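You operate a simulated robot arm through the tools that you are given. There is no shell and no other tool.

The job below is to be done with a simulated robot arm. You get a single attempt, and the scene is never put back.

Task
Fit battery 65 from the green tray into the amber-ringed microphone.
Fine: switch it off first and leave it off in the cradle; old battery in the orange tray, number up; cover shut, end knob locked; other microphones and batteries stay as they are.

The check looks at the end state, three seconds after you hand in, the way a careful person would. Anything else that was tipped, shoved, dropped, spilled or broken makes it a failure. Lids that push on must go on centred and level and be pressed home; caps that screw on are set level and turned clockwise until they are tight.

Robot
A 7-joint arm with a two-finger parallel gripper, fixed in place. Base frame: the origin is on the floor under the middle of its stand, x ahead of it, y to its left, z up; the work surface is at about z = 772. Readings come in mm, rad, newtons and seconds.
It reaches about 1479 mm from its shoulder. Its first joint turns from -2.897 to 2.897 rad. Payload 4.4 kg.
Tool frame: the origin (TCP) lies between the finger pads and is the grasp point; the fingertips stand 23 mm ahead of it; z points along the fingers, y is the line along which they close. Largest opening 94 mm; finger width 38, thickness 10; the body of the gripper, 54 by 96 mm, starts 39 mm behind the TCP.
Orientation is told as [roll, pitch, yaw] about the base's x, y, z axes, in that order, counted from this pose: with the fingers straight down and closing along the base's y, the tool's x points along the base's -x, its y along +y and its z along -z.

Tools
- The arm moves only by the tool arm_command. Its argument "motion" is a list of rows, each a list of 7 numbers: the shift along the base's x, y, z in mm, then the turn, a rotation vector about the base's x, y, z in rad, then the finger opening in mm, from 0 to 94. In form: [[tx, ty, tz, rx, ry, rz, claw], ...]. A call has 1 to 20 rows; each row is the pose to reach, as a shift and turn from the pose commanded when the call began. A row lasts 0.2 s, in which the tool goes at most 50 mm and 0.15 rad; a call with a longer step from one row to the next is refused whole, and so is a gripper value outside its range. A pose out of reach is approached as far as the arm can. The call stops where the force on the tool passes 90 N (or 10 N more than at its start, if that is more) or the arm is blocked; 0.2 s more then pass. The fingers move at their own pace (about 72 mm/s each) and stop on an object; they squeeze with about 29 N. The grip force told is the motor's: it shows also when the fingers shut on nothing. Time passes only in rows, and 0.2 s behind the last, so rows that repeat a pose let the fingers close. It gives the time, the measured TCP pose, the force on the tool (base axes), the opening and the grip force at its end, in the units of the frame above (readings bear some noise), with the torque about the TCP (base axes, N m) and any sound that the robot's microphone picked up.
- Cameras (640 x 400 px; columns grow to the right, rows downward): "scene" is fixed at [51, 649.6, 1483.6]; the picture's right is [-0.70, -0.72, 0.00], its down [-0.42, 0.41, -0.81] and it looks along [0.58, -0.57, -0.58] (base axes); focal length 330 px, centre (320, 200). "wrist" rides on the gripper at [86, 16, -75] in the tool frame; the picture's right is [-0.18, 0.98, 0.00], its down [-0.58, -0.11, -0.81] and it looks along [-0.79, -0.15, 0.59] (tool axes); focal length 243 px, centre (320, 200). There is no depth. A picture from a camera that has moved, and an enlarged one, comes with that camera's place and axes in the base frame and with its lens.
- grab_frame(camera): a new picture of that camera. No time passes.
- close_up(camera, box): a new picture of the part [left, top, right, bottom] of that camera's present view, enlarged. No time passes.
- job_done(): hands the job in; it is judged then, once.

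Places have to be worked out from the pictures, the camera data and where the tool is seen. Open the gripper and draw the arm clear of the work before you hand the job in, unless the task says otherwise.

The tools are called after "Emit:" as a command line: name --pt "numbers of a row" for each row, then --argument value for the rest, lists and objects as JSON in quotes. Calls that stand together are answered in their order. arm_command: Moves the arm, as the interface text tells. Its arguments: {"type":"object","properties":{"motion":{"type":"array","items":{"type":"array","items":{"type":"number"}}}},"required":["motion"]} The other tools are called the same way: grab_frame (camera) takes a picture; close_up (camera, box) takes an enlarged picture of a part of a camera's view; job_done () hands the job in.

At the start:

```text
time_s: 0.0
position: [705.3, 157.7, 1122.6]
tcp_rot: [0.001, 0.001, 0.002]
ft_force: [0.2, -0.4, 0.1]
ft_torque: [-0.02, 0.02, -0.01]
grip_width: 94.2
grip_force: 0.0
```

scene: 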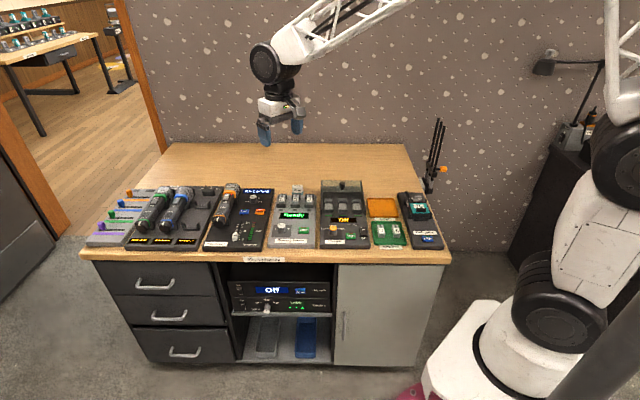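
wrist: 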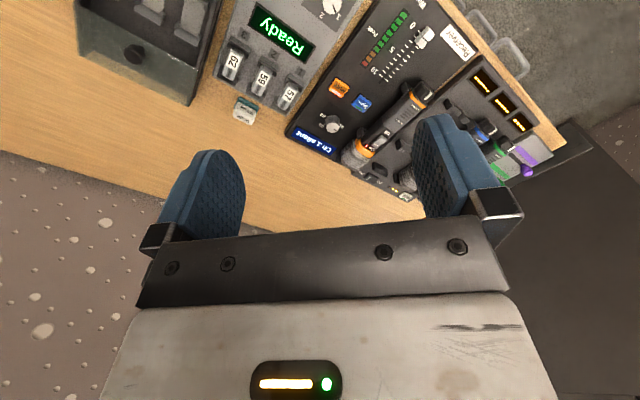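

I start by taking enlarged views of the bench to see the devices before moving anything.

Emit:
close_up --camera "scene" --box '[80, 170, 270, 270]'

Emit:
close_up --camera "scene" --box '[200, 170, 330, 260]'

Emit:
close_up --camera "scene" --box '[310, 170, 460, 260]'

Emit:
close_up --camera "wrist" --box '[200, 0, 580, 220]'

```text
3.37 times, centred on (175, 220) of scene
camera zoom: at [51.0, 649.6, 1483.6], right [-0.7, -0.72, 0.0], down [-0.42, 0.41, -0.81], along [0.58, -0.57, -0.58], focal length 1113 px, centre (808, 133)
```

zoom: 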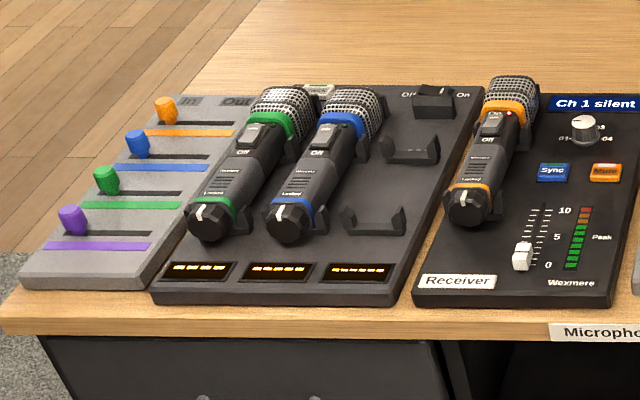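

```text
4.44 times, centred on (265, 215) of scene
camera zoom: at [51.0, 649.6, 1483.6], right [-0.7, -0.72, 0.0], down [-0.42, 0.41, -0.81], along [0.58, -0.57, -0.58], focal length 1469 px, centre (564, 133)
```

zoom: 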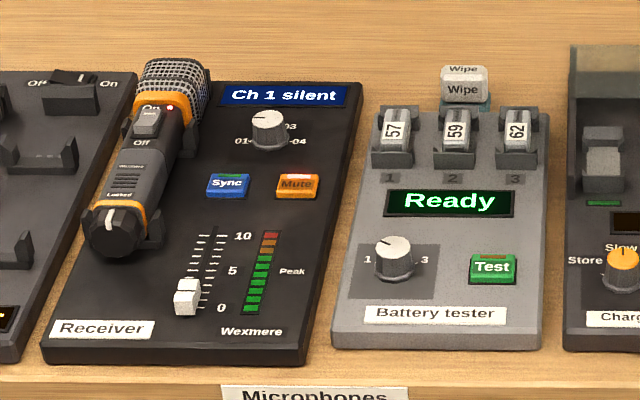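

```text
4.27 times, centred on (385, 215) of scene
camera zoom: at [51.0, 649.6, 1483.6], right [-0.7, -0.72, 0.0], down [-0.42, 0.41, -0.81], along [0.58, -0.57, -0.58], focal length 1410 px, centre (43, 136)
```

zoom: 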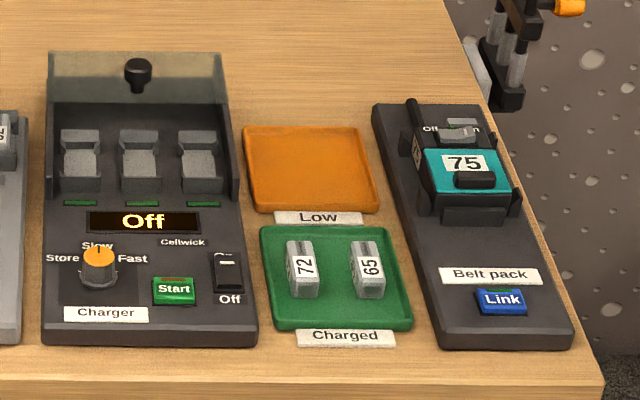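

```text
1.68 times, centred on (390, 110) of wrist
camera zoom: at [618.6, 172.7, 1196.2], right [0.18, 0.98, 0.0], down [0.58, -0.11, 0.81], along [0.79, -0.15, -0.59], focal length 409 px, centre (202, 352)
```

zoom: 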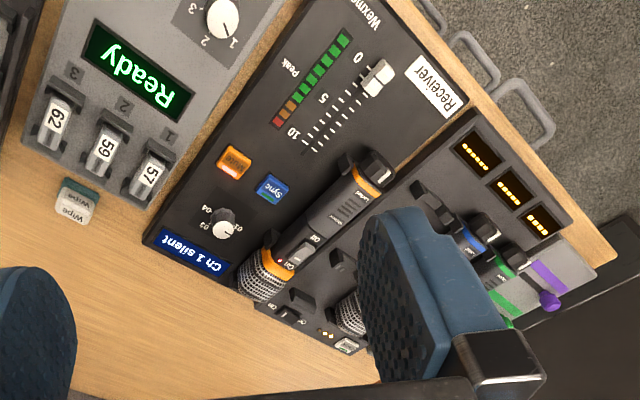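

The amber mic lies in the receiver cradle, around [907, 256, 830], and the bench is rotated about 45° from the base frame. I turn the gripper by -45° and move so the wrist camera sees the mic from the front.

Emit:
arm_command --pt "4 38 -10 0 0 -0.112 94" --pt "9 77 -20 0 0 -0.224 94" --pt "13 115 -30 0 0 -0.336 94" --pt "18 154 -40 0 0 -0.449 94" --pt "22 192 -50 0 0 -0.561 94" --pt "27 231 -60 0 0 -0.673 94" --pt "31 269 -70 0 0 -0.785 94" --pt "31 269 -70 0 0 -0.785 94"

Emit:
grab_frame --camera "wrist"

Emit:
grab_frame --camera "scene"

```text
time_s: 1.8
position: [735.7, 426.1, 1051.1]
tcp_rot: [-0.002, 0.0, -0.788]
ft_force: [0.2, 0.2, 1.0]
ft_torque: [-0.02, 0.05, 0.01]
grip_width: 93.8
grip_force: 0.0
```

```text
taken
camera wrist: at [687.3, 497.8, 1126.7], right [0.83, 0.56, 0.0], down [0.33, -0.49, 0.81], along [0.45, -0.67, -0.59], focal length 243 px, centre (320, 200)
```

wrist: 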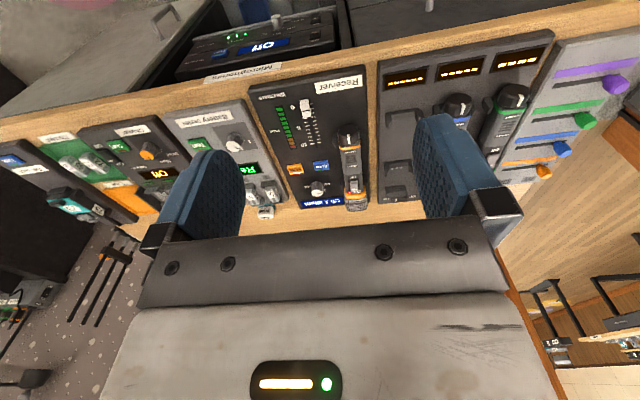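

```text
taken
```

scene: 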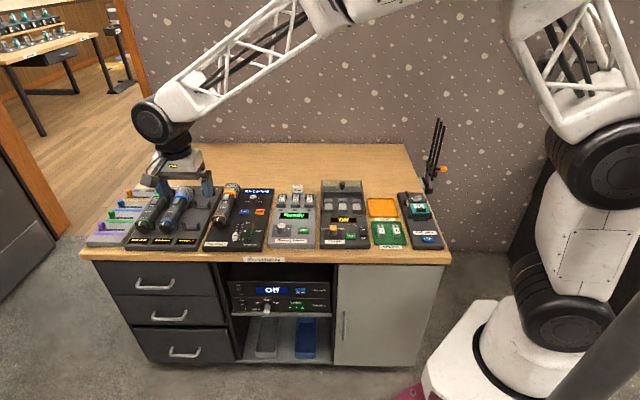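

The wrist camera sees the amber mic between the fingers, image upside down. I zoom on the mic and on the trays.

Emit:
close_up --camera "wrist" --box '[310, 110, 410, 220]'

Emit:
close_up --camera "wrist" --box '[240, 60, 420, 220]'

Emit:
close_up --camera "wrist" --box '[20, 100, 200, 220]'

```text
3.64 times, centred on (360, 165) of wrist
camera zoom: at [687.3, 497.8, 1126.7], right [0.83, 0.56, 0.0], down [0.33, -0.49, 0.81], along [0.45, -0.67, -0.59], focal length 882 px, centre (174, 327)
```

zoom: 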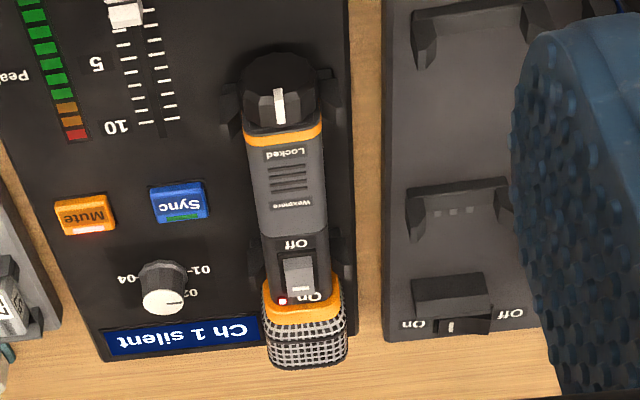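

```text
2.50 times, centred on (330, 140) of wrist
camera zoom: at [687.3, 497.8, 1126.7], right [0.83, 0.56, 0.0], down [0.33, -0.49, 0.81], along [0.45, -0.67, -0.59], focal length 606 px, centre (295, 350)
```

zoom: 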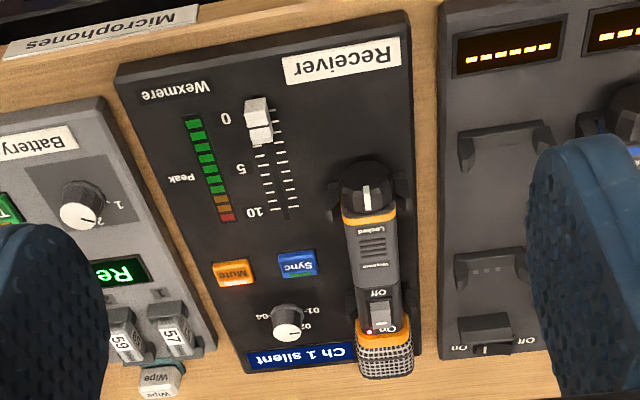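

```text
3.33 times, centred on (110, 160) of wrist
camera zoom: at [687.3, 497.8, 1126.7], right [0.83, 0.56, 0.0], down [0.33, -0.49, 0.81], along [0.45, -0.67, -0.59], focal length 809 px, centre (1020, 333)
```

zoom: 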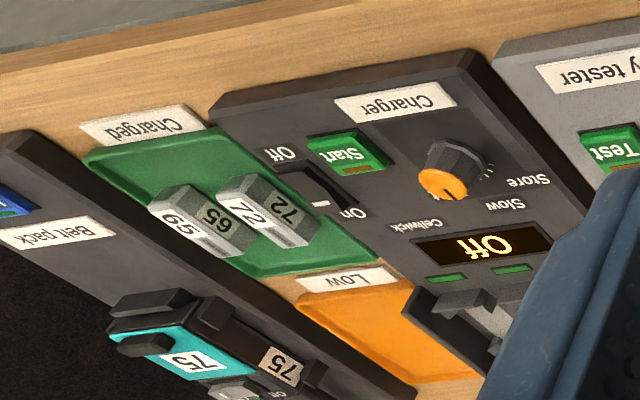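

The mic has a slide switch on top (currently On), a cover with "Locked", and an end knob on the front. I move closer for a detailed look.

Emit:
arm_command --pt "24 -24 -30 0 0 0 94" --pt "47 -49 -60 0 0 0 94" --pt "70 -73 -90 0 0 0 94" --pt "94 -98 -117 0 0 0 94" --pt "94 -98 -117 0 0 0 94"

Emit:
grab_frame --camera "wrist"

```text
time_s: 3.0
position: [828.3, 327.8, 933.4]
tcp_rot: [0.0, 0.001, -0.785]
ft_force: [0.6, -0.3, 0.3]
ft_torque: [0.01, -0.01, 0.03]
grip_width: 94.2
grip_force: 0.1
```

```text
taken
camera wrist: at [780.3, 401.0, 1007.3], right [0.83, 0.56, 0.0], down [0.33, -0.49, 0.81], along [0.46, -0.67, -0.59], focal length 243 px, centre (320, 200)
```

wrist: 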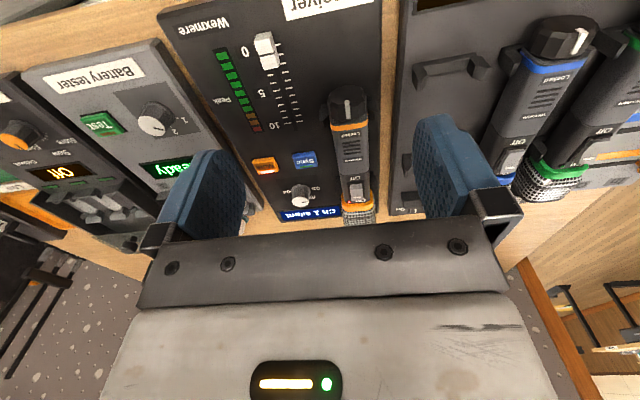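

Emit:
close_up --camera "wrist" --box '[300, 70, 420, 230]'

Emit:
close_up --camera "wrist" --box '[320, 80, 380, 140]'

Emit:
close_up --camera "wrist" --box '[320, 160, 390, 230]'

Emit:
close_up --camera "wrist" --box '[480, 0, 640, 210]'

```text
2.50 times, centred on (360, 150) of wrist
camera zoom: at [780.3, 401.0, 1007.3], right [0.83, 0.56, 0.0], down [0.33, -0.49, 0.81], along [0.46, -0.67, -0.59], focal length 606 px, centre (220, 325)
```

zoom: 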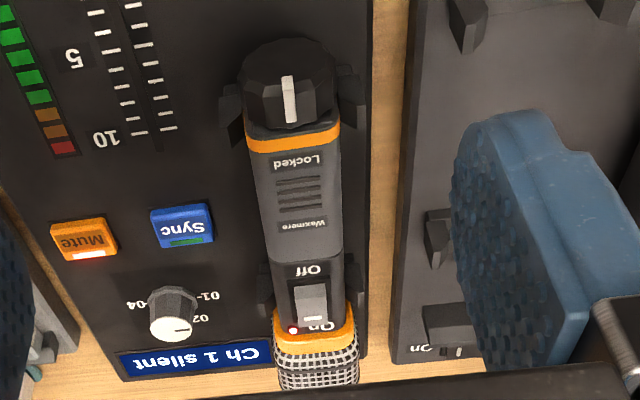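

```text
6.67 times, centred on (350, 110) of wrist
camera zoom: at [780.3, 401.0, 1007.3], right [0.83, 0.56, 0.0], down [0.33, -0.49, 0.81], along [0.46, -0.67, -0.59], focal length 1618 px, centre (120, 800)
```

zoom: 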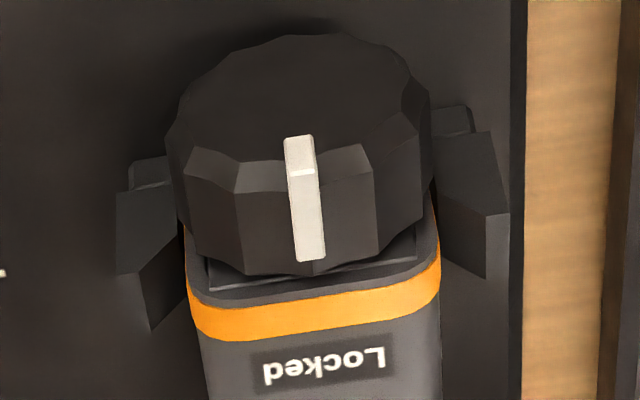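

```text
5.71 times, centred on (355, 195) of wrist
camera zoom: at [780.3, 401.0, 1007.3], right [0.83, 0.56, 0.0], down [0.33, -0.49, 0.81], along [0.46, -0.67, -0.59], focal length 1386 px, centre (120, 229)
```

zoom: 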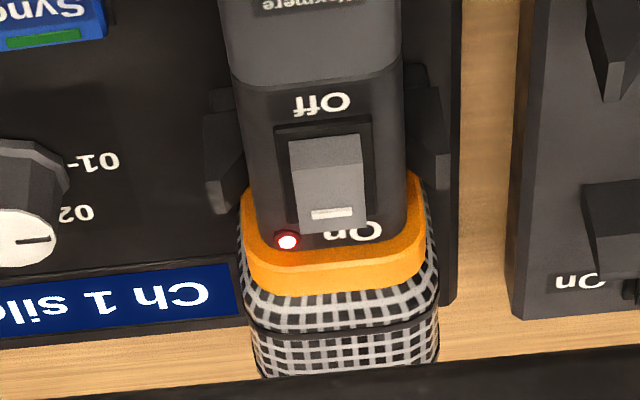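

```text
1.90 times, centred on (560, 105) of wrist
camera zoom: at [780.3, 401.0, 1007.3], right [0.83, 0.56, 0.0], down [0.33, -0.49, 0.81], along [0.46, -0.67, -0.59], focal length 462 px, centre (-137, 381)
```

zoom: 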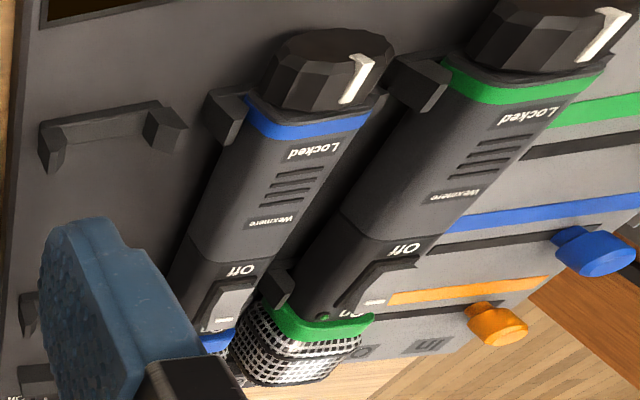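

Emit:
close_up --camera "scene" --box '[205, 175, 255, 235]'

Emit:
close_up --camera "scene" --box '[130, 180, 205, 245]'

Emit:
close_up --camera "wrist" --box '[480, 120, 580, 210]'

Emit:
close_up --camera "wrist" --box '[335, 175, 375, 210]'

```text
6.67 times, centred on (230, 205) of scene
camera zoom: at [51.0, 649.6, 1483.6], right [-0.7, -0.72, 0.0], down [-0.42, 0.41, -0.81], along [0.58, -0.57, -0.58], focal length 2203 px, centre (920, 167)
```

zoom: 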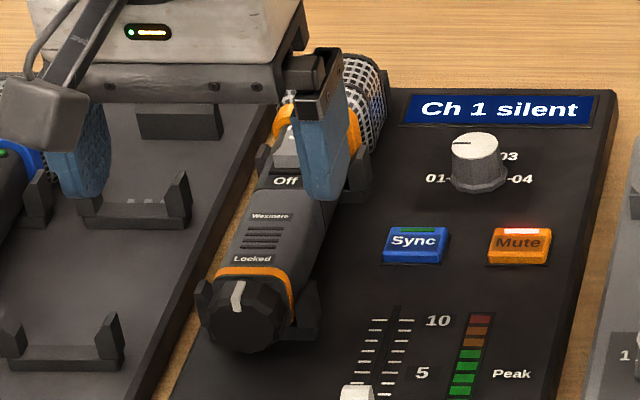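

```text
6.15 times, centred on (168, 212) of scene
camera zoom: at [51.0, 649.6, 1483.6], right [-0.7, -0.72, 0.0], down [-0.42, 0.41, -0.81], along [0.58, -0.57, -0.58], focal length 2034 px, centre (1258, 123)
```

zoom: 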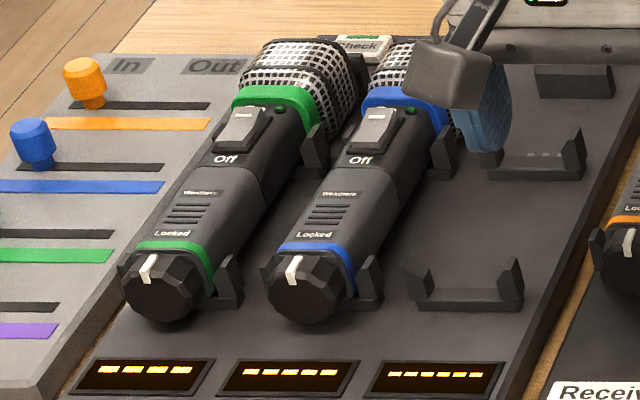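

```text
4.44 times, centred on (530, 165) of wrist
camera zoom: at [780.3, 401.0, 1007.3], right [0.83, 0.56, 0.0], down [0.33, -0.49, 0.81], along [0.46, -0.67, -0.59], focal length 1078 px, centre (-613, 356)
```

zoom: 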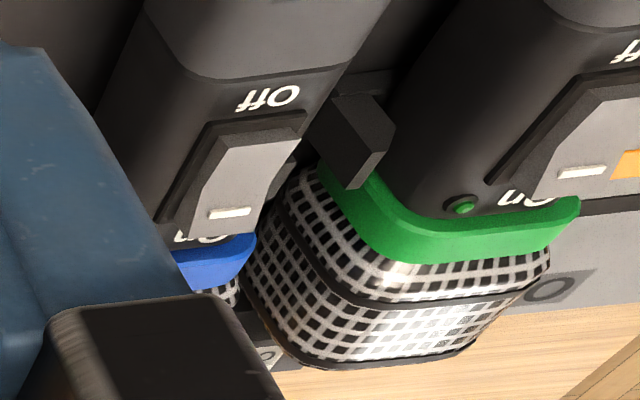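

```text
11.43 times, centred on (355, 192) of wrist
camera zoom: at [780.3, 401.0, 1007.3], right [0.83, 0.56, 0.0], down [0.33, -0.49, 0.81], along [0.46, -0.67, -0.59], focal length 2773 px, centre (-80, 286)
```

zoom: 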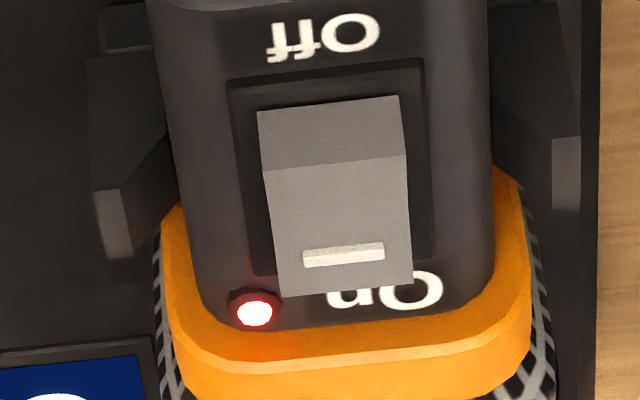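

The switch is a rocker whose Off half is raised (mic is on, LED red); the other mics show the off pose. To understand the cover, I look at the mic from its right side.

Emit:
arm_command --pt "-3 -16 3 0 0 0.1428 94" --pt "-7 -32 6 0 0 0.2856 94" --pt "-10 -48 9 0 0 0.4284 94" --pt "-14 -64 12 0 0 0.5712 94" --pt "-17 -81 15 0 0 0.714 94" --pt "-20 -97 17 0 0 0.8568 94" --pt "-24 -113 17 0 0 0.9996 94" --pt "-27 -129 17 0 0 1.1424 94" --pt "-31 -145 17 0 0 1.2852 94" --pt "-34 -161 17 0 0 1.428 94" --pt "-38 -178 17 0 0 1.5708 94" --pt "-38 -178 17 0 0 1.5708 94"

Emit:
grab_frame --camera "wrist"

```text
time_s: 5.6
position: [791.4, 149.4, 952.9]
tcp_rot: [-0.001, 0.0, 0.789]
ft_force: [0.5, 0.3, 0.1]
ft_torque: [-0.01, -0.02, 0.03]
grip_width: 94.3
grip_force: 0.1
```

```text
taken
camera wrist: at [719.0, 99.6, 1027.0], right [-0.57, 0.82, 0.0], down [0.49, 0.33, 0.81], along [0.66, 0.46, -0.59], focal length 243 px, centre (320, 200)
```

wrist: 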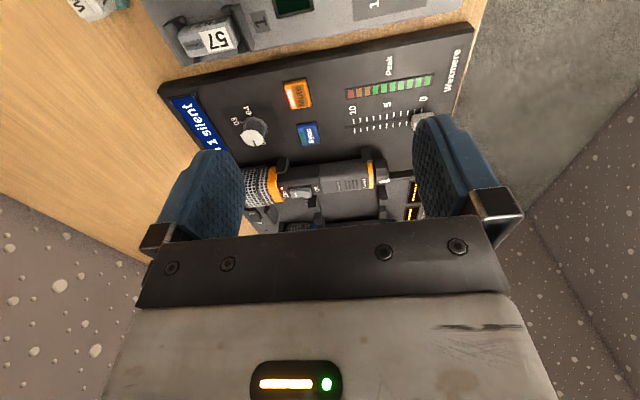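

Emit:
close_up --camera "wrist" --box '[230, 130, 420, 240]'

Emit:
close_up --camera "wrist" --box '[310, 140, 400, 210]'

Emit:
grab_frame --camera "scene"

```text
3.37 times, centred on (325, 185) of wrist
camera zoom: at [719.0, 99.6, 1027.0], right [-0.57, 0.82, 0.0], down [0.49, 0.33, 0.81], along [0.66, 0.46, -0.59], focal length 817 px, centre (303, 250)
```

zoom: 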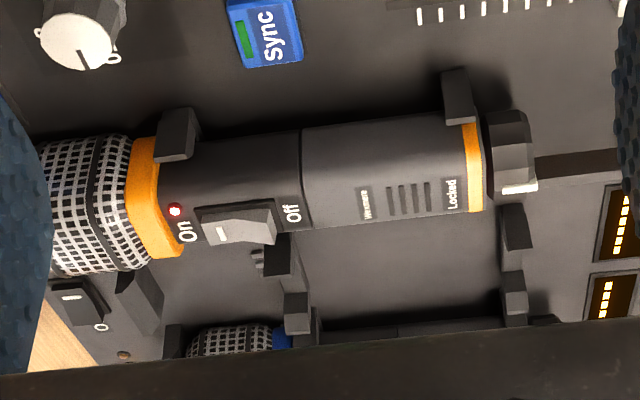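

```text
5.71 times, centred on (355, 175) of wrist
camera zoom: at [719.0, 99.6, 1027.0], right [-0.57, 0.82, 0.0], down [0.49, 0.33, 0.81], along [0.66, 0.46, -0.59], focal length 1386 px, centre (120, 343)
```

zoom: 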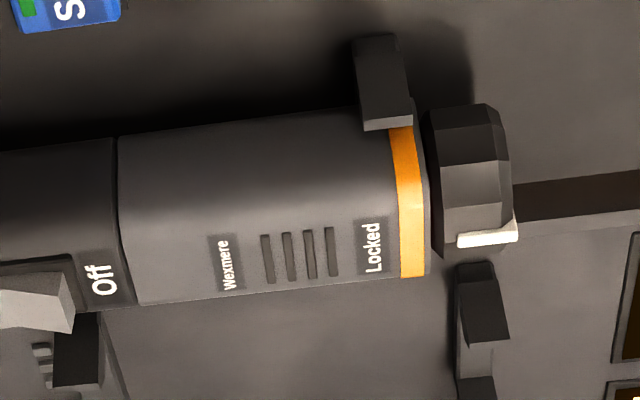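

```text
taken
```

scene: 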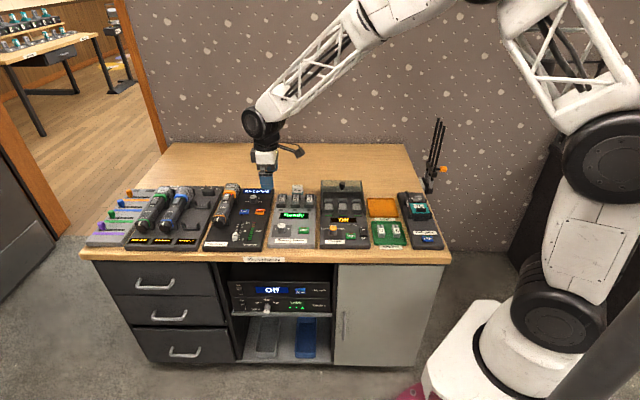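

The grey barrel portion appears to be the cover sleeve, with the knob behind the ring. I now look from the left-front side to see any other labels.

Emit:
arm_command --pt "10 13 0 0 0 -0.1413 94" --pt "20 26 0 0 0 -0.2826 94" --pt "29 39 0 0 0 -0.4239 94" --pt "39 52 0 0 0 -0.5653 94" --pt "49 64 0 0 0 -0.7066 94" --pt "59 77 0 0 0 -0.8479 94" --pt "69 90 0 0 0 -0.9892 94" --pt "78 103 0 0 0 -1.1305 94" --pt "88 116 0 0 0 -1.2718 94" --pt "98 129 0 0 0 -1.4132 94" --pt "108 142 0 0 0 -1.5545 94" --pt "117 155 0 0 0 -1.6958 94" --pt "127 168 0 0 0 -1.8371 94" --pt "137 181 0 0 0 -1.9784 94" --pt "147 193 0 0 0 -2.1197 94" --pt "157 206 0 0 0 -2.2611 94" --pt "166 219 0 0 0 -2.4024 94" --pt "176 232 -5 0 0 -2.5437 94" --pt "186 245 -10 0 0 -2.685 94" --pt "186 245 -15 0 0 -2.685 94"

Emit:
grab_frame --camera "wrist"

```text
time_s: 9.8
position: [977.8, 395.0, 936.3]
tcp_rot: [0.0, -0.001, -1.901]
ft_force: [-0.1, -0.4, -0.2]
ft_torque: [-0.03, 0.0, -0.02]
grip_width: 94.2
grip_force: 0.1
```

```text
taken
camera wrist: at [1021.2, 471.7, 1011.7], right [0.87, -0.49, 0.0], down [-0.29, -0.51, 0.81], along [-0.4, -0.7, -0.59], focal length 243 px, centre (320, 200)
```

wrist: 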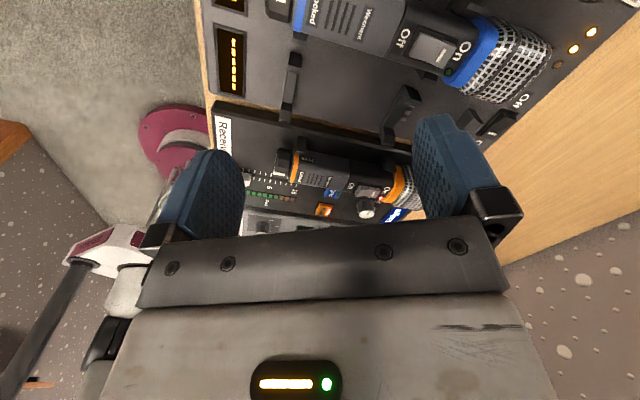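

Emit:
close_up --camera "wrist" --box '[260, 130, 430, 230]'

Emit:
close_up --camera "wrist" --box '[270, 0, 560, 150]'

Emit:
close_up --camera "wrist" --box '[265, 135, 345, 200]'

```text
3.76 times, centred on (345, 180) of wrist
camera zoom: at [1021.2, 471.7, 1011.7], right [0.87, -0.49, 0.0], down [-0.29, -0.51, 0.81], along [-0.4, -0.7, -0.59], focal length 913 px, centre (226, 275)
```

zoom: 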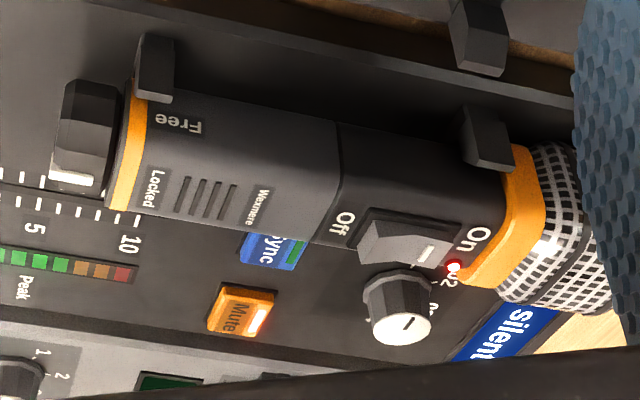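

```text
2.21 times, centred on (415, 75) of wrist
camera zoom: at [1021.2, 471.7, 1011.7], right [0.87, -0.49, 0.0], down [-0.29, -0.51, 0.81], along [-0.4, -0.7, -0.59], focal length 535 px, centre (110, 476)
```

zoom: 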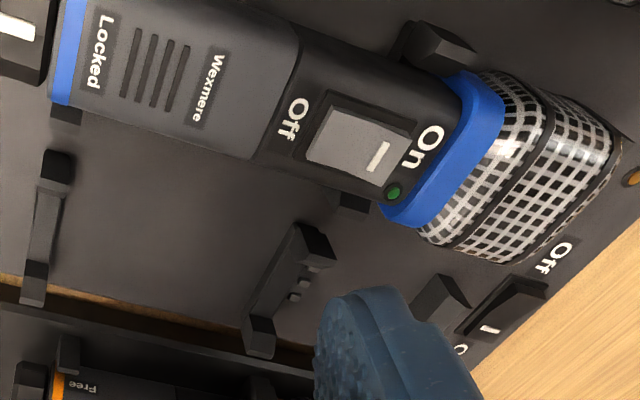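

```text
6.15 times, centred on (305, 168) of wrist
camera zoom: at [1021.2, 471.7, 1011.7], right [0.87, -0.49, 0.0], down [-0.29, -0.51, 0.81], along [-0.4, -0.7, -0.59], focal length 1493 px, centre (412, 400)
```

zoom: 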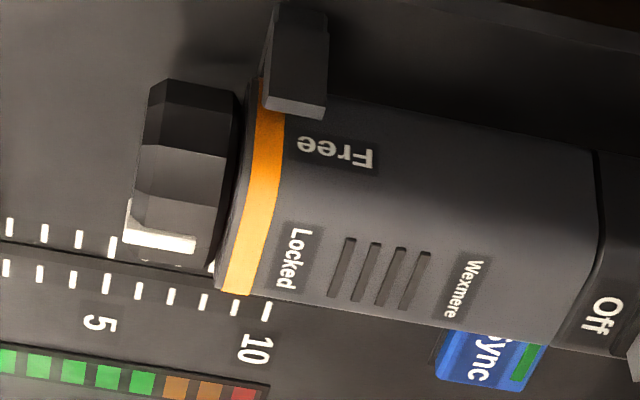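

"Free" is on the mic's left side, so the knob turns a quarter counter-clockwise (seen from the knob end) to unlock. I zoom onto the rocker and the knob from this pose.

Emit:
close_up --camera "wrist" --box '[345, 175, 405, 215]'

Emit:
close_up --camera "wrist" --box '[265, 140, 315, 175]'

Emit:
close_up --camera "wrist" --box '[400, 20, 480, 70]'

```text
10.00 times, centred on (375, 195) of wrist
camera zoom: at [1021.2, 471.7, 1011.7], right [0.87, -0.49, 0.0], down [-0.29, -0.51, 0.81], along [-0.4, -0.7, -0.59], focal length 2426 px, centre (-230, 250)
```

zoom: 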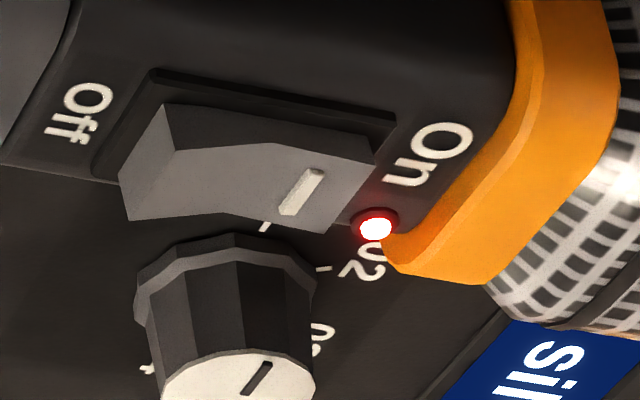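

```text
11.43 times, centred on (290, 158) of wrist
camera zoom: at [1021.2, 471.7, 1011.7], right [0.87, -0.49, 0.0], down [-0.29, -0.51, 0.81], along [-0.4, -0.7, -0.59], focal length 2773 px, centre (663, 686)
```

zoom: 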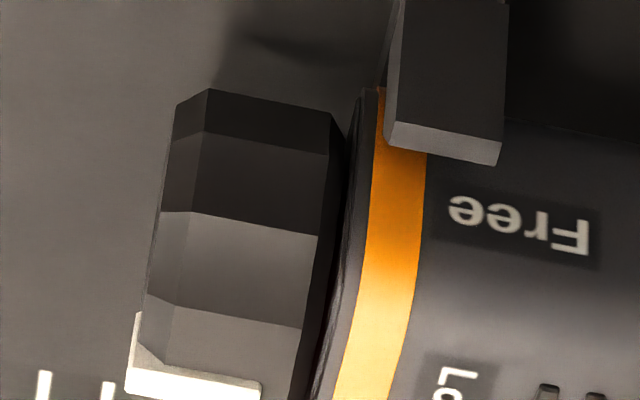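

```text
8.00 times, centred on (440, 45) of wrist
camera zoom: at [1021.2, 471.7, 1011.7], right [0.87, -0.49, 0.0], down [-0.29, -0.51, 0.81], along [-0.4, -0.7, -0.59], focal length 1941 px, centre (-640, 1440)
```

zoom: 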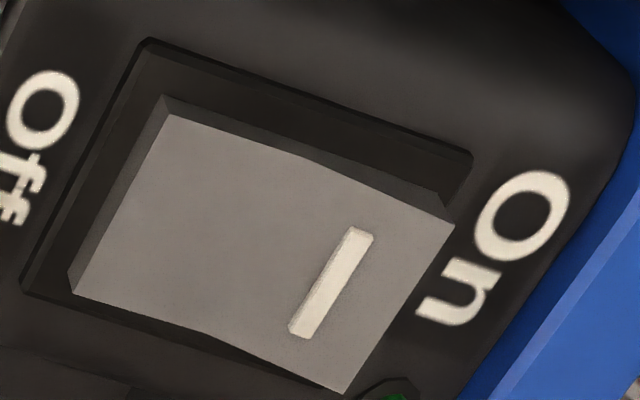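

The rocker's Off end is raised to about z=825 at [945, 238.5]. I'll press it with the single left fingertip: move back to -45° yaw over the switch with the fingers 30 mm apart.

Emit:
arm_command --pt "-5 -19 0 0 0 0.124 80" --pt "-10 -39 0 0 0 0.248 60" --pt "-15 -58 0 0 0 0.372 40" --pt "-20 -77 0 0 0 0.496 30" --pt "-25 -97 0 0 0 0.62 30" --pt "-30 -116 0 0 0 0.743 30" --pt "-35 -135 0 0 0 0.867 30" --pt "-40 -155 0 0 0 0.991 30" --pt "-45 -173.8 0 0 0 1.115 30" --pt "-45 -173.8 -30 0 0 1.115 30" --pt "-45 -173.8 -60 0 0 1.115 30" --pt "-45 -173.8 -60 0 0 1.115 30"

Emit:
grab_frame --camera "wrist"

Emit:
close_up --camera "scene" --box '[190, 150, 290, 230]'

```text
time_s: 12.4
position: [929.8, 220.7, 878.7]
tcp_rot: [-0.001, 0.0, -0.784]
ft_force: [-0.3, -0.4, -0.4]
ft_torque: [0.01, -0.02, 0.01]
grip_width: 29.9
grip_force: 0.1
```

```text
taken
camera wrist: at [881.2, 292.8, 952.5], right [0.82, 0.57, 0.0], down [0.33, -0.49, 0.81], along [0.46, -0.66, -0.59], focal length 243 px, centre (320, 200)
```

wrist: 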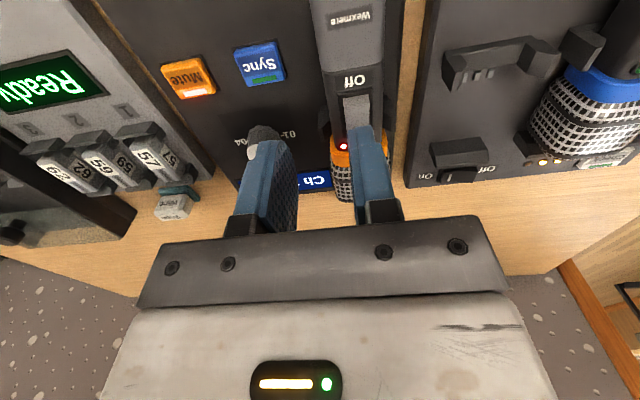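

```text
5.00 times, centred on (240, 190) of scene
camera zoom: at [51.0, 649.6, 1483.6], right [-0.7, -0.72, 0.0], down [-0.42, 0.41, -0.81], along [0.58, -0.57, -0.58], focal length 1652 px, centre (720, 250)
```

zoom: 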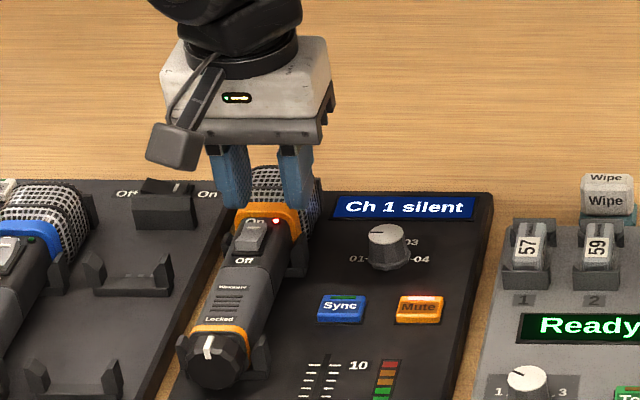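

Emit:
close_up --camera "wrist" --box '[300, 60, 430, 230]'

Emit:
close_up --camera "scene" --box '[225, 170, 275, 205]'

```text
2.35 times, centred on (365, 145) of wrist
camera zoom: at [881.2, 292.8, 952.5], right [0.82, 0.57, 0.0], down [0.33, -0.49, 0.81], along [0.46, -0.66, -0.59], focal length 571 px, centre (214, 329)
```

zoom: 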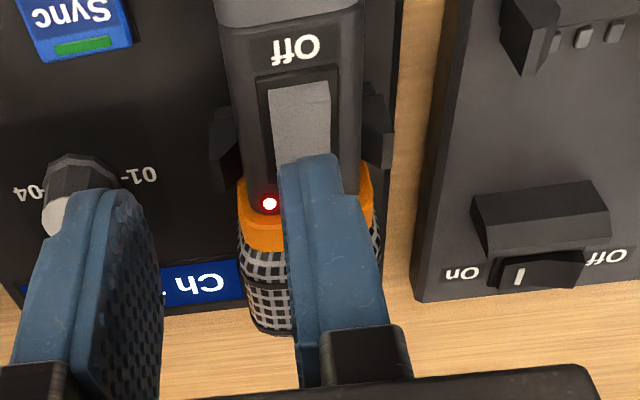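

```text
11.43 times, centred on (250, 188) of scene
camera zoom: at [51.0, 649.6, 1483.6], right [-0.7, -0.72, 0.0], down [-0.42, 0.41, -0.81], along [0.58, -0.57, -0.58], focal length 3776 px, centre (1120, 343)
```

zoom: 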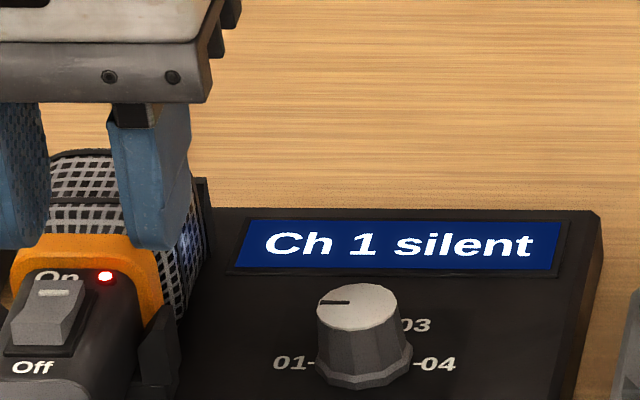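

The fingertip is slightly right of the mic axis; I shift about 2 mm left and descend to just above the rocker, then continue in small steps.

Emit:
arm_command --pt "2.2 1.2 -10 0 0 0 30" --pt "2.2 1.2 -20 0 0 0 30" --pt "2.2 1.2 -24 0 0 0 30" --pt "2.2 1.2 -24 0 0 0 30"

Emit:
close_up --camera "wrist" --box '[290, 60, 420, 200]'

Emit:
close_up --camera "scene" --box '[205, 165, 265, 215]'

```text
time_s: 13.4
position: [933.4, 221.4, 855.3]
tcp_rot: [-0.001, 0.0, -0.783]
ft_force: [-0.2, 0.7, -0.5]
ft_torque: [0.01, -0.02, -0.03]
grip_width: 30.0
grip_force: 0.0
```

```text
2.86 times, centred on (355, 130) of wrist
camera zoom: at [884.5, 294.6, 928.7], right [0.82, 0.57, 0.0], down [0.33, -0.49, 0.81], along [0.46, -0.66, -0.59], focal length 693 px, centre (220, 400)
```

zoom: 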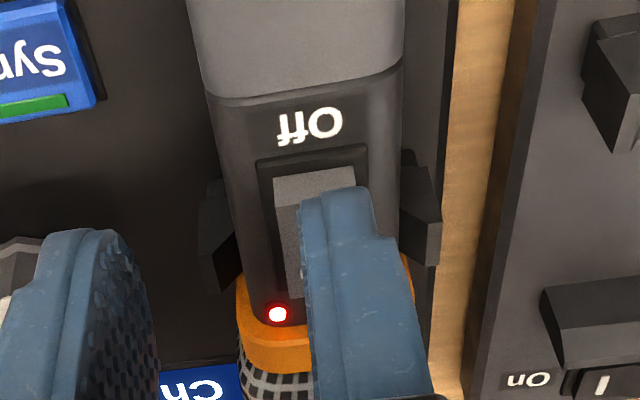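

```text
8.00 times, centred on (235, 190) of scene
camera zoom: at [51.0, 649.6, 1483.6], right [-0.7, -0.72, 0.0], down [-0.42, 0.41, -0.81], along [0.58, -0.57, -0.58], focal length 2644 px, centre (1000, 280)
```

zoom: 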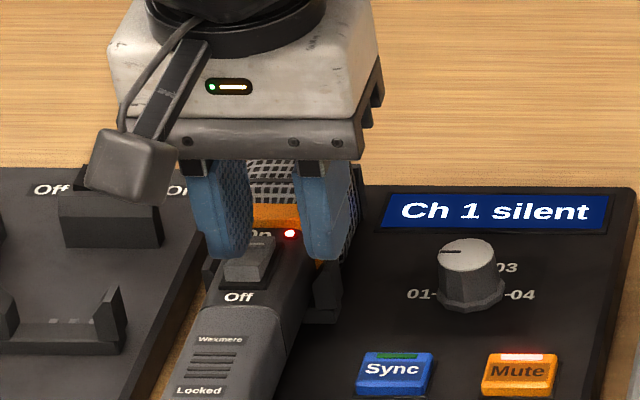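

The fingertip is over the rocker's Off half with no contact yet. I press down in 2 mm steps.

Emit:
arm_command --pt "0 0 -3 0 0 0 30" --pt "0 0 -6 0 0 0 30" --pt "0 0 -8 0 0 0 30" --pt "0 0 -10 0 0 0 30" --pt "0 0 -12 0 0 0 30" --pt "0 0 -14 0 0 0 30"

Emit:
close_up --camera "scene" --box '[205, 165, 265, 215]'

Emit:
close_up --camera "wrist" --box '[290, 60, 420, 200]'

```text
time_s: 14.8
position: [936.6, 224.0, 845.1]
tcp_rot: [0.007, -0.004, -0.783]
ft_force: [-27.1, 13.9, 82.4]
ft_torque: [0.8, -0.8, 0.35]
grip_width: 26.1
grip_force: 0.0
```

```text
8.00 times, centred on (235, 190) of scene
camera zoom: at [51.0, 649.6, 1483.6], right [-0.7, -0.72, 0.0], down [-0.42, 0.41, -0.81], along [0.58, -0.57, -0.58], focal length 2644 px, centre (1000, 280)
```

zoom: 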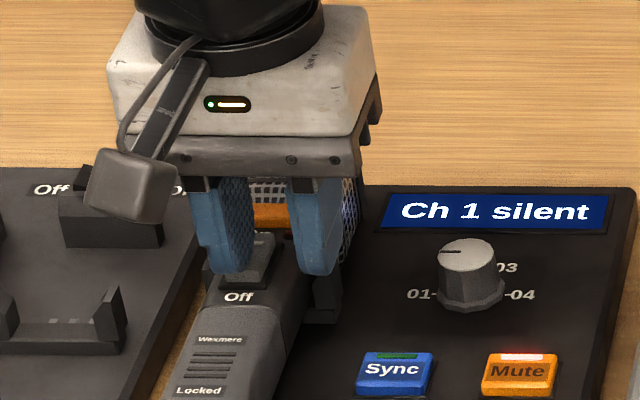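

```text
2.86 times, centred on (355, 130) of wrist
camera zoom: at [886.2, 295.8, 920.0], right [0.82, 0.57, 0.01], down [0.33, -0.49, 0.81], along [0.46, -0.66, -0.59], focal length 693 px, centre (220, 400)
```

zoom: 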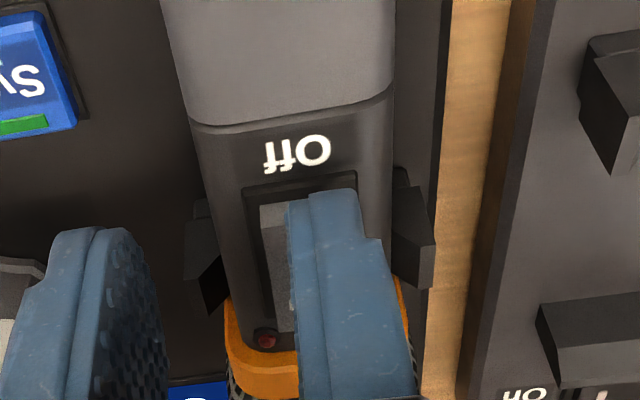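

The mic LED has gone dark, so the switch toggled; the contact force is high, so I lift straight off now.

Emit:
arm_command --pt "0 0 15 0 0 0 30" --pt "0 0 50 0 0 0 30" --pt "-20 20 90 0 0 0 30" --pt "-40 40 110 0 0 0 60" --pt "-40 40 110 0 0 0 94"

Emit:
grab_frame --camera "wrist"

Emit:
close_up --camera "scene" --box '[200, 165, 290, 235]'

```text
time_s: 16.0
position: [895.6, 263.3, 949.2]
tcp_rot: [-0.002, -0.001, -0.783]
ft_force: [-0.2, -0.9, 0.6]
ft_torque: [0.0, 0.0, 0.05]
grip_width: 94.2
grip_force: 0.1
```

```text
taken
camera wrist: at [845.5, 336.5, 1022.7], right [0.82, 0.57, 0.0], down [0.34, -0.49, 0.81], along [0.46, -0.67, -0.59], focal length 243 px, centre (320, 200)
```

wrist: 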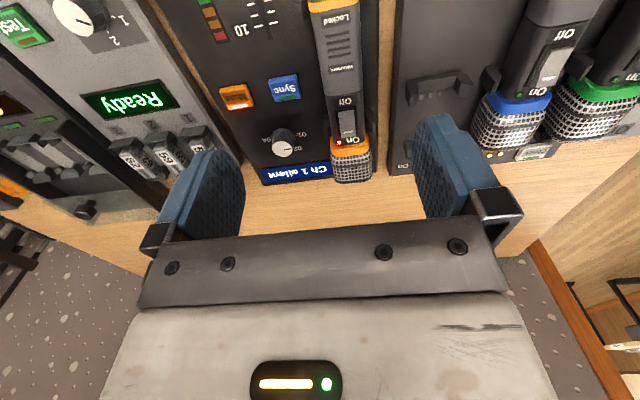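

```text
5.71 times, centred on (245, 200) of scene
camera zoom: at [51.0, 649.6, 1483.6], right [-0.7, -0.72, 0.0], down [-0.42, 0.41, -0.81], along [0.58, -0.57, -0.58], focal length 1888 px, centre (749, 200)
```

zoom: 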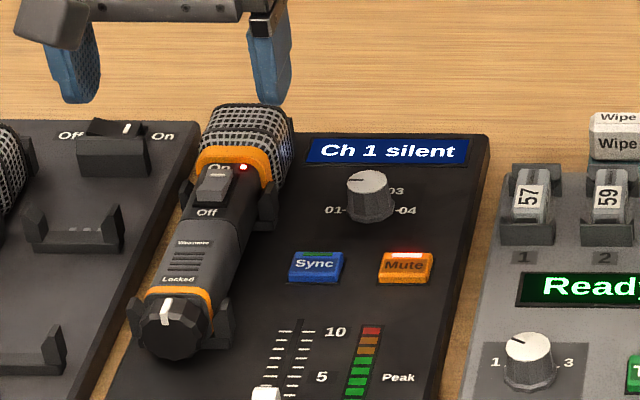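

Emit:
close_up --camera "wrist" --box '[310, 80, 390, 190]'

Emit:
close_up --camera "scene" --box '[220, 180, 260, 210]'

```text
3.64 times, centred on (350, 135) of wrist
camera zoom: at [845.5, 336.5, 1022.7], right [0.82, 0.57, 0.0], down [0.34, -0.49, 0.81], along [0.46, -0.67, -0.59], focal length 882 px, centre (211, 436)
```

zoom: 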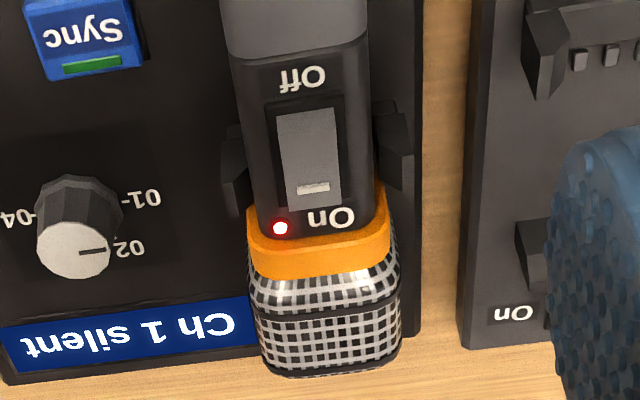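

```text
13.33 times, centred on (240, 195) of scene
camera zoom: at [51.0, 649.6, 1483.6], right [-0.7, -0.72, 0.0], down [-0.42, 0.41, -0.81], along [0.58, -0.57, -0.58], focal length 4406 px, centre (1387, 267)
```

zoom: 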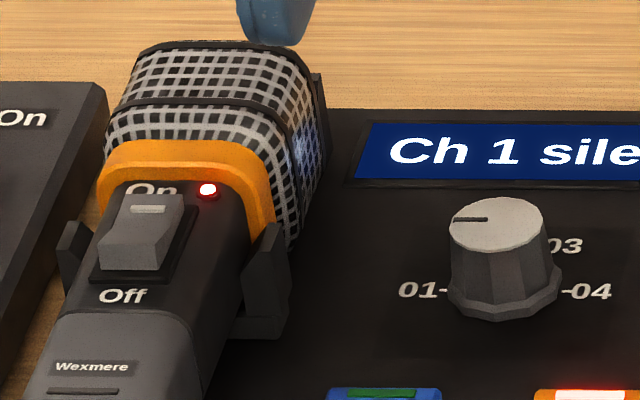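

The LED is red again: the flat 38 mm tip pressed both rocker halves to neutral and it sprang back. I'll tilt the tool about 29° so that only a fingertip corner presses the Off end, and approach again.

Emit:
arm_command --pt "7 -8 0 0.071 0.071 0 60" --pt "14 -16 0 0.142 0.142 0 30" --pt "21 -24 -10 0.212 0.212 0 30" --pt "28 -32 -30 0.283 0.283 0 30" --pt "35 -39 -55 0.354 0.354 0 30" --pt "35 -39 -75 0.354 0.354 0 30" --pt "35 -39 -75 0.354 0.354 0 30"

Emit:
grab_frame --camera "wrist"

Emit:
close_up --camera "scene" --box '[205, 165, 265, 215]'

```text
time_s: 17.6
position: [929.7, 224.0, 873.6]
tcp_rot: [-0.001, 0.5, -0.784]
ft_force: [0.6, 0.3, -0.1]
ft_torque: [-0.01, 0.0, 0.0]
grip_width: 30.1
grip_force: 0.1
```

```text
taken
camera wrist: at [913.5, 263.1, 980.4], right [0.81, 0.58, -0.09], down [0.56, -0.71, 0.43], along [0.19, -0.39, -0.9], focal length 243 px, centre (320, 200)
```

wrist: 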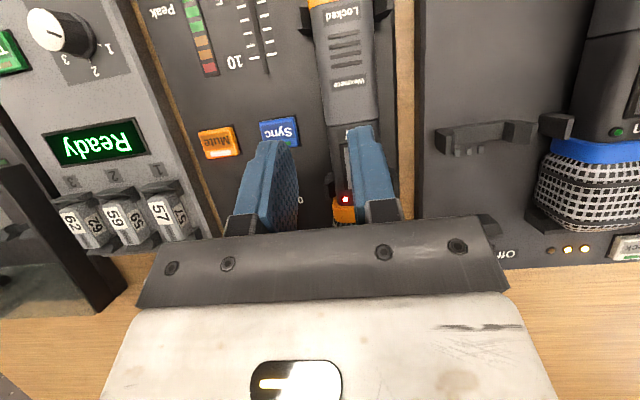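

```text
8.00 times, centred on (235, 190) of scene
camera zoom: at [51.0, 649.6, 1483.6], right [-0.7, -0.72, 0.0], down [-0.42, 0.41, -0.81], along [0.58, -0.57, -0.58], focal length 2644 px, centre (1000, 280)
```

zoom: 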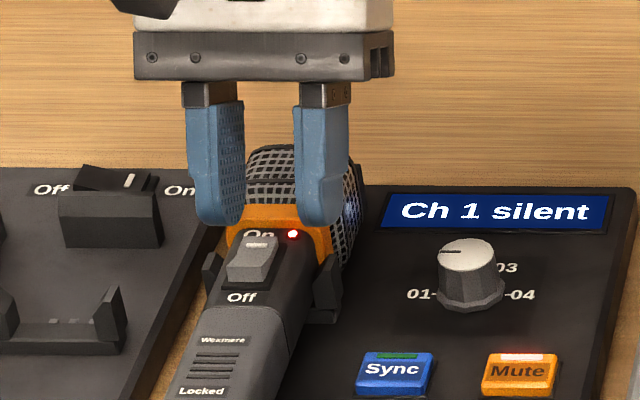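

Emit:
close_up --camera "wrist" --box '[300, 80, 420, 230]'

Emit:
arm_command --pt "0.7 0.7 -6 0 0 0 30" --pt "0.7 0.7 -12 0 0 0 30" --pt "0.7 0.7 -17 0 0 0 30" --pt "0.7 0.7 -17 0 0 0 30"

Emit:
close_up --camera "wrist" --box '[300, 80, 420, 230]'

Emit:
close_up --camera "scene" --box '[215, 175, 255, 205]'

```text
2.67 times, centred on (360, 155) of wrist
camera zoom: at [913.5, 263.1, 980.4], right [0.81, 0.58, -0.09], down [0.56, -0.71, 0.43], along [0.19, -0.39, -0.9], focal length 647 px, centre (213, 320)
```

zoom: 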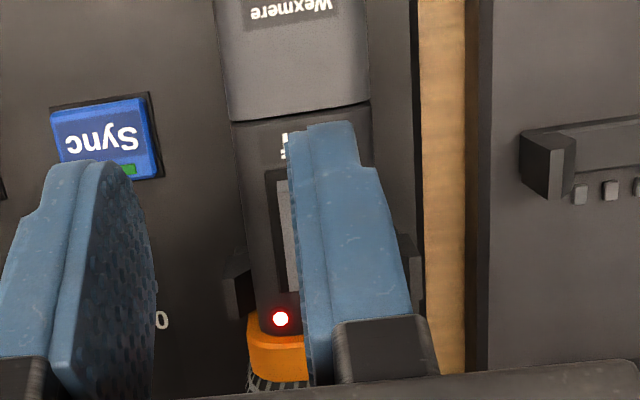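

```text
time_s: 18.6
position: [931.7, 223.8, 858.1]
tcp_rot: [0.0, 0.499, -0.783]
ft_force: [-0.3, 0.2, -0.4]
ft_torque: [0.0, 0.0, 0.01]
grip_width: 30.0
grip_force: 0.1
```

```text
2.67 times, centred on (360, 155) of wrist
camera zoom: at [914.2, 264.2, 964.0], right [0.81, 0.58, -0.09], down [0.56, -0.71, 0.43], along [0.19, -0.4, -0.9], focal length 647 px, centre (213, 320)
```

zoom: 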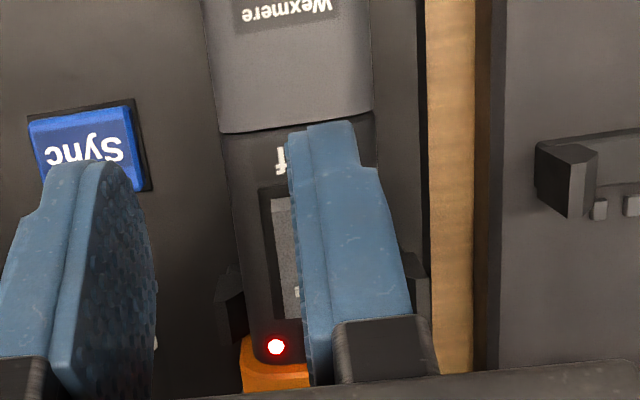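

```text
13.33 times, centred on (235, 190) of scene
camera zoom: at [51.0, 649.6, 1483.6], right [-0.7, -0.72, 0.0], down [-0.42, 0.41, -0.81], along [0.58, -0.57, -0.58], focal length 4406 px, centre (1453, 333)
```

zoom: 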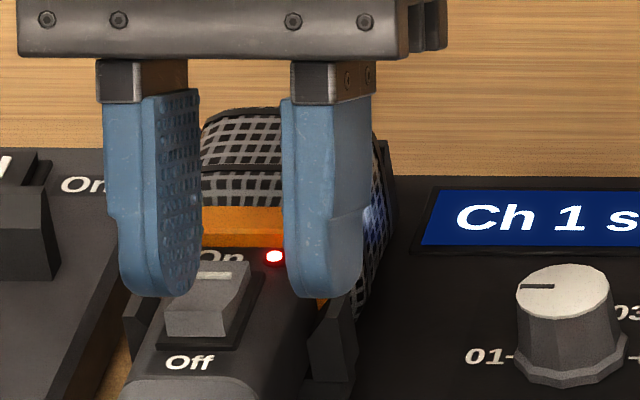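

The tilted finger is above the Off end with its corner leading. I shift 2.5 mm right and press down in 2 mm steps.

Emit:
arm_command --pt "-1.5 -1.5 -2 0 0 0 30" --pt "-1.5 -1.5 -4 0 0 0 30" --pt "-1.5 -1.5 -6 0 0 0 30" --pt "-1.5 -1.5 -8 0 0 0 30" --pt "-1.5 -1.5 -10 0 0 0 30"

Emit:
close_up --camera "scene" --box '[215, 175, 255, 205]'

Emit:
close_up --camera "wrist" --box '[300, 80, 420, 230]'

```text
time_s: 19.8
position: [929.0, 224.4, 851.2]
tcp_rot: [0.005, 0.499, -0.78]
ft_force: [-7.1, 0.7, 52.3]
ft_torque: [0.47, -0.57, 0.13]
grip_width: 28.2
grip_force: 0.1
```

```text
13.33 times, centred on (235, 190) of scene
camera zoom: at [51.0, 649.6, 1483.6], right [-0.7, -0.72, 0.0], down [-0.42, 0.41, -0.81], along [0.58, -0.57, -0.58], focal length 4406 px, centre (1453, 333)
```

zoom: 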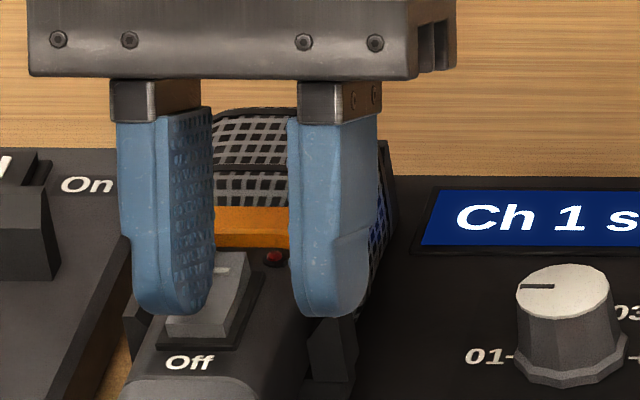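

```text
2.67 times, centred on (360, 155) of wrist
camera zoom: at [912.9, 262.8, 958.0], right [0.81, 0.58, -0.08], down [0.56, -0.71, 0.43], along [0.19, -0.39, -0.9], focal length 647 px, centre (213, 320)
```

zoom: 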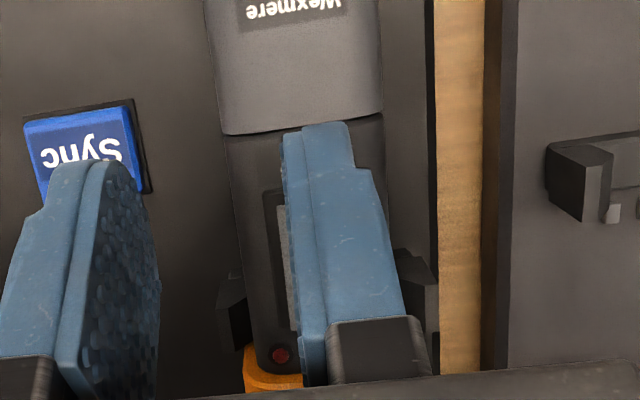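

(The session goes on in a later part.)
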